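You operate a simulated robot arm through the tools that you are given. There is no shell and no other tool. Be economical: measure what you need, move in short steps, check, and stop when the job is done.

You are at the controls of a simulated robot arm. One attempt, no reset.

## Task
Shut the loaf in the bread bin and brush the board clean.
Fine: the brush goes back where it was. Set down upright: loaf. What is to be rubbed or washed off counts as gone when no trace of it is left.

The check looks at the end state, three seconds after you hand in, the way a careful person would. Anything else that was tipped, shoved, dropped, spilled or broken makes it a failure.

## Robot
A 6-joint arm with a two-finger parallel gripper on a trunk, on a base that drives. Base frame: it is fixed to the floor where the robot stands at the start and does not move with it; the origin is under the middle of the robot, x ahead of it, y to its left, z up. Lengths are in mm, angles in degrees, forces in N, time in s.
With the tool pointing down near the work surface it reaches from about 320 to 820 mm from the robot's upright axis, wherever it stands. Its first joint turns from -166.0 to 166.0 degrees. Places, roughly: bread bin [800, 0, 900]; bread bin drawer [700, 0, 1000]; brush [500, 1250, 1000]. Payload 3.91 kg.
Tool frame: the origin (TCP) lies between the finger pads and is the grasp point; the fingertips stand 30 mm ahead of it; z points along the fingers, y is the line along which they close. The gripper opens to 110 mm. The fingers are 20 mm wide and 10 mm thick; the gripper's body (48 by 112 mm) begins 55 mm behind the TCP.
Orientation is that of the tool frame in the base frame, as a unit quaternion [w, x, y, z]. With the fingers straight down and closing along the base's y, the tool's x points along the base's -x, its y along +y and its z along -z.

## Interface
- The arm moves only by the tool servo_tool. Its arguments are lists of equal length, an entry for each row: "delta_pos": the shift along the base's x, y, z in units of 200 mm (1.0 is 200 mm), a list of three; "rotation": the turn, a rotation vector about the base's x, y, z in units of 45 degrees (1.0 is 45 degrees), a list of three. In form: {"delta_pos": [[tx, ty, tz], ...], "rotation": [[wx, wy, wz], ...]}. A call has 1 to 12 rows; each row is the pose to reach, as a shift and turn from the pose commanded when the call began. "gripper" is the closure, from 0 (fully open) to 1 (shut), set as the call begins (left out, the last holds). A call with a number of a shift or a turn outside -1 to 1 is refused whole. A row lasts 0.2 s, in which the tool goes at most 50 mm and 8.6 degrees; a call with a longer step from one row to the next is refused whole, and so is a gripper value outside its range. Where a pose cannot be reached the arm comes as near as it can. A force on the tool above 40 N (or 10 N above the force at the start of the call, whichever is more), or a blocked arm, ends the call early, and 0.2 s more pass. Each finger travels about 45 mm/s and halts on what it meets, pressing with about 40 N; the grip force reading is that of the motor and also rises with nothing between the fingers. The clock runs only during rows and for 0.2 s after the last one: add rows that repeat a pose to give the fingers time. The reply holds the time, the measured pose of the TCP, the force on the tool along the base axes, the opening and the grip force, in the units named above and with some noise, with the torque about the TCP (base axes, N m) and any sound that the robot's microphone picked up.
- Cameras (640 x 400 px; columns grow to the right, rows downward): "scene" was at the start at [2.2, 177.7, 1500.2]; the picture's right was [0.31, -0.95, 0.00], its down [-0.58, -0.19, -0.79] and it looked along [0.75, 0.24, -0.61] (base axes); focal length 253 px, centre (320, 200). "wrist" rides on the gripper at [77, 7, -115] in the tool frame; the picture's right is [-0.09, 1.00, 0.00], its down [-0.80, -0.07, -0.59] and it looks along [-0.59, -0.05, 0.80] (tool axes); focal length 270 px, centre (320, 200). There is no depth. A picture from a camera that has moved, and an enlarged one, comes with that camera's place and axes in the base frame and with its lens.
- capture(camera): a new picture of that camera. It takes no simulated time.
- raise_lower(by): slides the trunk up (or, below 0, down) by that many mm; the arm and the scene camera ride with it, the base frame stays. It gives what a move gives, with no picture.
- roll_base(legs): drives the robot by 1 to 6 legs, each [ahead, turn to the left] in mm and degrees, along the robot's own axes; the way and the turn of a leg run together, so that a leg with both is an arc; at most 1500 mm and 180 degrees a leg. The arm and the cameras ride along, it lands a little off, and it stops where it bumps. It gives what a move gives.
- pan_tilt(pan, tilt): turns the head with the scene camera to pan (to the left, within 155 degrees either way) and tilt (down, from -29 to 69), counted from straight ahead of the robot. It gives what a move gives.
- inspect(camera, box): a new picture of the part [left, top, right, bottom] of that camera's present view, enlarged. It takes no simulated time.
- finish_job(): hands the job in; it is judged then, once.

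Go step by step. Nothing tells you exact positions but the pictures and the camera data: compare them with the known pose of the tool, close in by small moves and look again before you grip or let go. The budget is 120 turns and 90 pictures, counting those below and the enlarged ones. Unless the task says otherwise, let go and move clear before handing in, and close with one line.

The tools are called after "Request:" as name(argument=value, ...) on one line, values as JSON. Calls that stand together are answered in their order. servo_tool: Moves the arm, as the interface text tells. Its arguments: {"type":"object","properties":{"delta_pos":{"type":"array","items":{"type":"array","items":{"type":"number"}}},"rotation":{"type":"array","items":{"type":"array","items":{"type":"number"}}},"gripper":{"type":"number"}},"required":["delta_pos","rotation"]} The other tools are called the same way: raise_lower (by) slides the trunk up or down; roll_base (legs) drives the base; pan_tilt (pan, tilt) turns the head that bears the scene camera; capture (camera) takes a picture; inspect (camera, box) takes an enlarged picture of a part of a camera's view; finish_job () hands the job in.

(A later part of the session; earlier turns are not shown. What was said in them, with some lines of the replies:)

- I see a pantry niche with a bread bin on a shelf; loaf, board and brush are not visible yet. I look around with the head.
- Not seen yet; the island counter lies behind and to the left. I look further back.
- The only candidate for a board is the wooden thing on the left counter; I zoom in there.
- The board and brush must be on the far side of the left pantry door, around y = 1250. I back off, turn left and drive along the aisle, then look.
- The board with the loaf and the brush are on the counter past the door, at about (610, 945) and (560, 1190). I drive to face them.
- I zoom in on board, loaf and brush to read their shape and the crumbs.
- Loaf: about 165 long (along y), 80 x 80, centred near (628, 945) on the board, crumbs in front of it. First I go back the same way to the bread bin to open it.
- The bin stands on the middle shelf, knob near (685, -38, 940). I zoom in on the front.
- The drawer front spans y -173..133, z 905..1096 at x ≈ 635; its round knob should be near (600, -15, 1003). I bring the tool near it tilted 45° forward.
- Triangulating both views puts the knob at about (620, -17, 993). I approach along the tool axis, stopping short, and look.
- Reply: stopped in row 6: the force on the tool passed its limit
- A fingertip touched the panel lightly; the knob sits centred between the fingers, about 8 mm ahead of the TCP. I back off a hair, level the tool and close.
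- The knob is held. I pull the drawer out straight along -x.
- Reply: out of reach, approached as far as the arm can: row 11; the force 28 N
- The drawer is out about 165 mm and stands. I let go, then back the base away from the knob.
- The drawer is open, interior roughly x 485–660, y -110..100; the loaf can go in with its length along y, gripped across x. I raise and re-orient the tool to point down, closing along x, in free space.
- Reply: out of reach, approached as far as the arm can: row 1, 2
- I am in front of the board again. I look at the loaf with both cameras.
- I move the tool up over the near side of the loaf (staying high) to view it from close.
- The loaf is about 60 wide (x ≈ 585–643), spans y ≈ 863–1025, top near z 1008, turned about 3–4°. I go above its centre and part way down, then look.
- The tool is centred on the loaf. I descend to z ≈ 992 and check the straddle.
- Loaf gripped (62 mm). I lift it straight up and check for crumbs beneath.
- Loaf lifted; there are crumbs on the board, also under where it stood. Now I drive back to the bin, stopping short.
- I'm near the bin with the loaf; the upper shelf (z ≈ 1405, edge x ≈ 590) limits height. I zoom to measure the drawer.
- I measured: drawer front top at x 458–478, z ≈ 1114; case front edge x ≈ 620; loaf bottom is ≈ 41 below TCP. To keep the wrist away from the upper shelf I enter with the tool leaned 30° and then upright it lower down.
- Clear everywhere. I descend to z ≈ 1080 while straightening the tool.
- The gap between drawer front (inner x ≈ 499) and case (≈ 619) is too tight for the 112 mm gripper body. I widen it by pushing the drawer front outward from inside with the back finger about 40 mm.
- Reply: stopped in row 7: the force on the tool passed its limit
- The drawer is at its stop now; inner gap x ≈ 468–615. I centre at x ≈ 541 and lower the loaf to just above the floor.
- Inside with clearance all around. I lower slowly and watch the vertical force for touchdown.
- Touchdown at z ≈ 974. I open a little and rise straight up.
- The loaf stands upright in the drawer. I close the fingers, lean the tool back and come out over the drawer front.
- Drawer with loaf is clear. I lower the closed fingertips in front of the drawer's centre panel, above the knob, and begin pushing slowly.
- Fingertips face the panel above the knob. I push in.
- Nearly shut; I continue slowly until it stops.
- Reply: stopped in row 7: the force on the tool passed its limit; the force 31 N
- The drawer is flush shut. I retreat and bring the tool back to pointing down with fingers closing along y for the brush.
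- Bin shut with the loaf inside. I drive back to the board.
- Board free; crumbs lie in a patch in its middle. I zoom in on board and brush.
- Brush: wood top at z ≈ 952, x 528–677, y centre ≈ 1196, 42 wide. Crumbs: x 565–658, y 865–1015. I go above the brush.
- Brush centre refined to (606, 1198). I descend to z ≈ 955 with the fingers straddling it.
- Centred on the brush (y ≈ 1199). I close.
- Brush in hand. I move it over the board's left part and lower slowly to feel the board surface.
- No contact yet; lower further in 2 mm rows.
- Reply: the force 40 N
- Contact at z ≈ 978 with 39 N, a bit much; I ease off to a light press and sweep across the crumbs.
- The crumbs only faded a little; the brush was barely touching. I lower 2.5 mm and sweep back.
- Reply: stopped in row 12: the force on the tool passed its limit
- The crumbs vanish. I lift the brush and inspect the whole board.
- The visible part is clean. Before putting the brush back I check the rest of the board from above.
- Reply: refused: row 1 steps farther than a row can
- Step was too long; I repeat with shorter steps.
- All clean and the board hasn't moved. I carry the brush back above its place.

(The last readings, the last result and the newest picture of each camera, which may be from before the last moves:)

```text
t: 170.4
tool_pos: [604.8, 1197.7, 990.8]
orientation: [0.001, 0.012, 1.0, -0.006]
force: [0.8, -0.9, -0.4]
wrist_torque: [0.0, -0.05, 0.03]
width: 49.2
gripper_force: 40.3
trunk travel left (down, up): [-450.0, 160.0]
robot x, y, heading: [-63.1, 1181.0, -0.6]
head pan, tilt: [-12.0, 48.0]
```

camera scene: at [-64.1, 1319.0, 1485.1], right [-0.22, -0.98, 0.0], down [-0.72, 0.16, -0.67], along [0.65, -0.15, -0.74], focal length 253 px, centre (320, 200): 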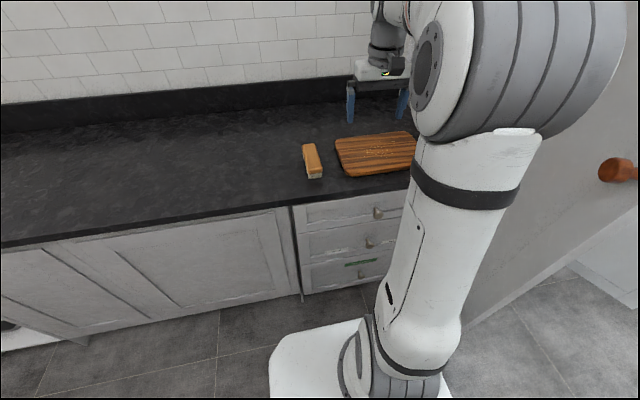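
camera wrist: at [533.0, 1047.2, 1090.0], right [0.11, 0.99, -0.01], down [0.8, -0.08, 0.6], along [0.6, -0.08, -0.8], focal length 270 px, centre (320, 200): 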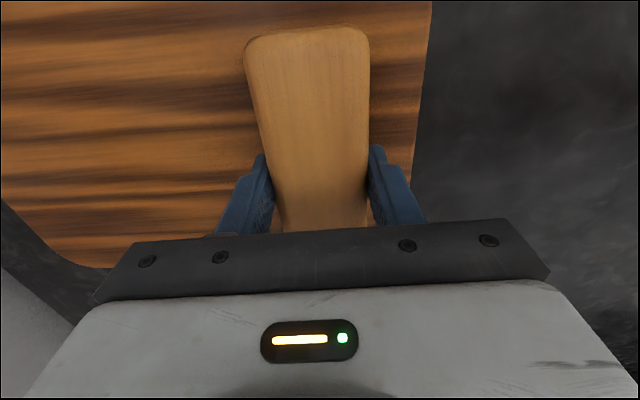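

Right over its place. I lower it slowly to the counter.

Request:
servo_tool(delta_pos=[[0.003, 0.005, -0.06], [0.003, 0.005, -0.12], [0.003, 0.005, -0.155], [0.003, 0.005, -0.165], [0.003, 0.005, -0.175], [0.003, 0.005, -0.18]], rotation=[[0, 0, 0], [0, 0, 0], [0, 0, 0], [0, 0, 0], [0, 0, 0], [0, 0, 0]])

```text
t: 171.8
tool_pos: [607.8, 1202.6, 955.1]
orientation: [0.001, 0.012, 1.0, -0.006]
force: [0.0, 0.1, -1.3]
wrist_torque: [0.0, 0.01, -0.03]
width: 49.1
gripper_force: 40.3
trunk travel left (down, up): [-450.0, 160.0]
robot x, y, heading: [-63.3, 1184.5, -0.6]
head pan, tilt: [-12.0, 48.0]
```

Request:
servo_tool(delta_pos=[[0, -0.005, -0.005], [0, -0.01, -0.01], [0, -0.01, -0.014]], rotation=[[0, 0, 0], [0, 0, 0], [0, 0, 0]])

Request:
inspect(camera="scene", box=[270, 80, 430, 190])

```text
t: 172.7
tool_pos: [605.8, 1200.1, 953.2]
orientation: [0.002, 0.013, 1.0, -0.006]
force: [-0.1, 2.6, 6.7]
wrist_torque: [0.28, -0.23, 0.16]
width: 48.8
gripper_force: 40.0
trunk travel left (down, up): [-450.0, 160.0]
robot x, y, heading: [-60.8, 1184.1, -1.0]
head pan, tilt: [-12.0, 48.0]
```

```text
3.64 times, centred on (350, 135) of scene
camera zoom: at [-64.7, 1319.4, 1485.2], right [-0.22, -0.98, 0.0], down [-0.72, 0.16, -0.67], along [0.65, -0.15, -0.74], focal length 921 px, centre (211, 436)
```

zoom: 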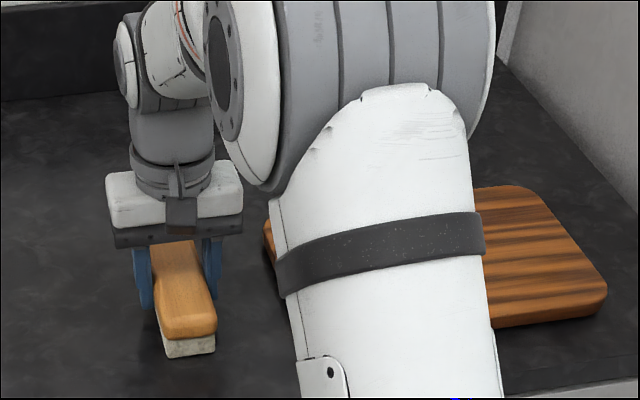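

The brush touches down at its original spot (image matches within a couple of mm). I release and rise.

Request:
servo_tool(delta_pos=[[0, 0, 0], [0, 0, 0], [0, 0, 0], [0, 0, 0], [0, 0, 0]], rotation=[[0, 0, 0], [0, 0, 0], [0, 0, 0], [0, 0, 0], [0, 0, 0]], gripper=0)

Request:
servo_tool(delta_pos=[[0, 0, 0.1], [0, 0, 0.3], [0, 0, 0.5], [-0.15, -0.1, 0.65], [-0.3, -0.25, 0.75], [-0.45, -0.4, 0.85], [-0.6, -0.55, 0.95], [-0.74, -0.66, 1]], rotation=[[0, 0, 0], [0, 0, 0], [0, 0, 0], [0, 0, 0], [0, 0, 0], [0, 0, 0], [0, 0, 0], [0, 0, 0]])

Request:
inspect(camera="wrist", box=[140, 90, 460, 240])

Request:
inspect(camera="scene", box=[290, 120, 430, 190])

```text
t: 173.8
tool_pos: [605.8, 1199.3, 951.6]
orientation: [0.001, 0.012, 1.0, -0.005]
force: [0.5, 0.3, 0.4]
wrist_torque: [-0.01, -0.01, 0.02]
width: 110.1
gripper_force: 0.0
trunk travel left (down, up): [-450.0, 160.0]
robot x, y, heading: [-63.6, 1183.4, -0.6]
head pan, tilt: [-12.0, 48.0]
```

```text
t: 175.7
tool_pos: [454.2, 1066.7, 1150.3]
orientation: [0.003, 0.012, 1.0, -0.006]
force: [0.2, 0.2, 0.2]
wrist_torque: [0.03, 0.0, 0.0]
width: 109.8
gripper_force: 0.0
trunk travel left (down, up): [-450.0, 160.0]
robot x, y, heading: [-62.9, 1184.6, -0.7]
head pan, tilt: [-12.0, 48.0]
```

```text
2.00 times, centred on (300, 165) of wrist
camera zoom: at [378.3, 1076.2, 1263.5], right [0.11, 0.99, -0.01], down [0.8, -0.08, 0.6], along [0.59, -0.08, -0.8], focal length 541 px, centre (360, 270)
```

zoom: 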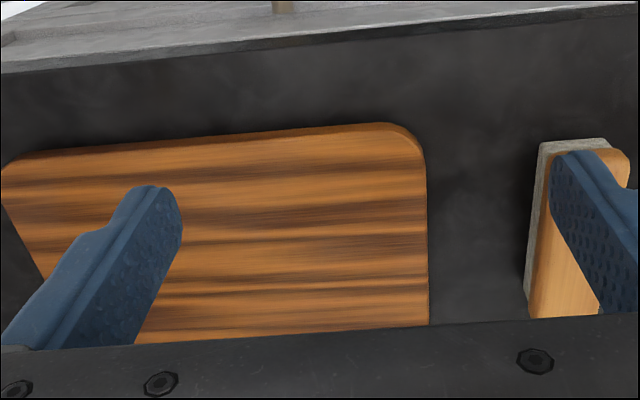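

```text
4.57 times, centred on (360, 155) of scene
camera zoom: at [-64.8, 1318.9, 1485.1], right [-0.22, -0.98, 0.0], down [-0.72, 0.16, -0.67], along [0.65, -0.15, -0.74], focal length 1158 px, centre (137, 406)
```

zoom: 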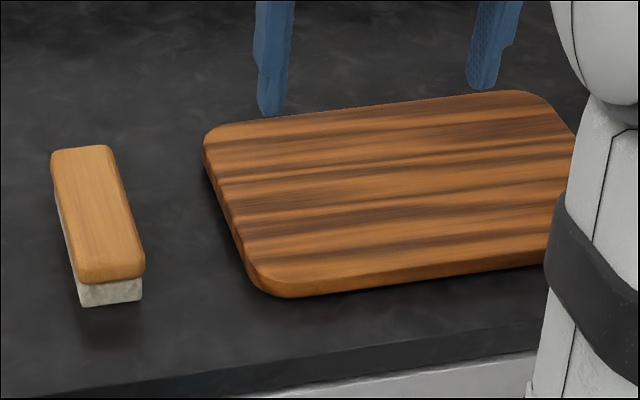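

The board is clean and in its place, the brush is back within about 2–3 mm, and the bin is shut on the loaf. I hand in.

Request:
finish_job()

```text
The job is handed in.
```

The job is handed in: the loaf was upright in the bread bin when I pushed the drawer shut (I couldn't see inside after that). No crumbs are left on the board, and the brush is back within about 3 mm of where it was.
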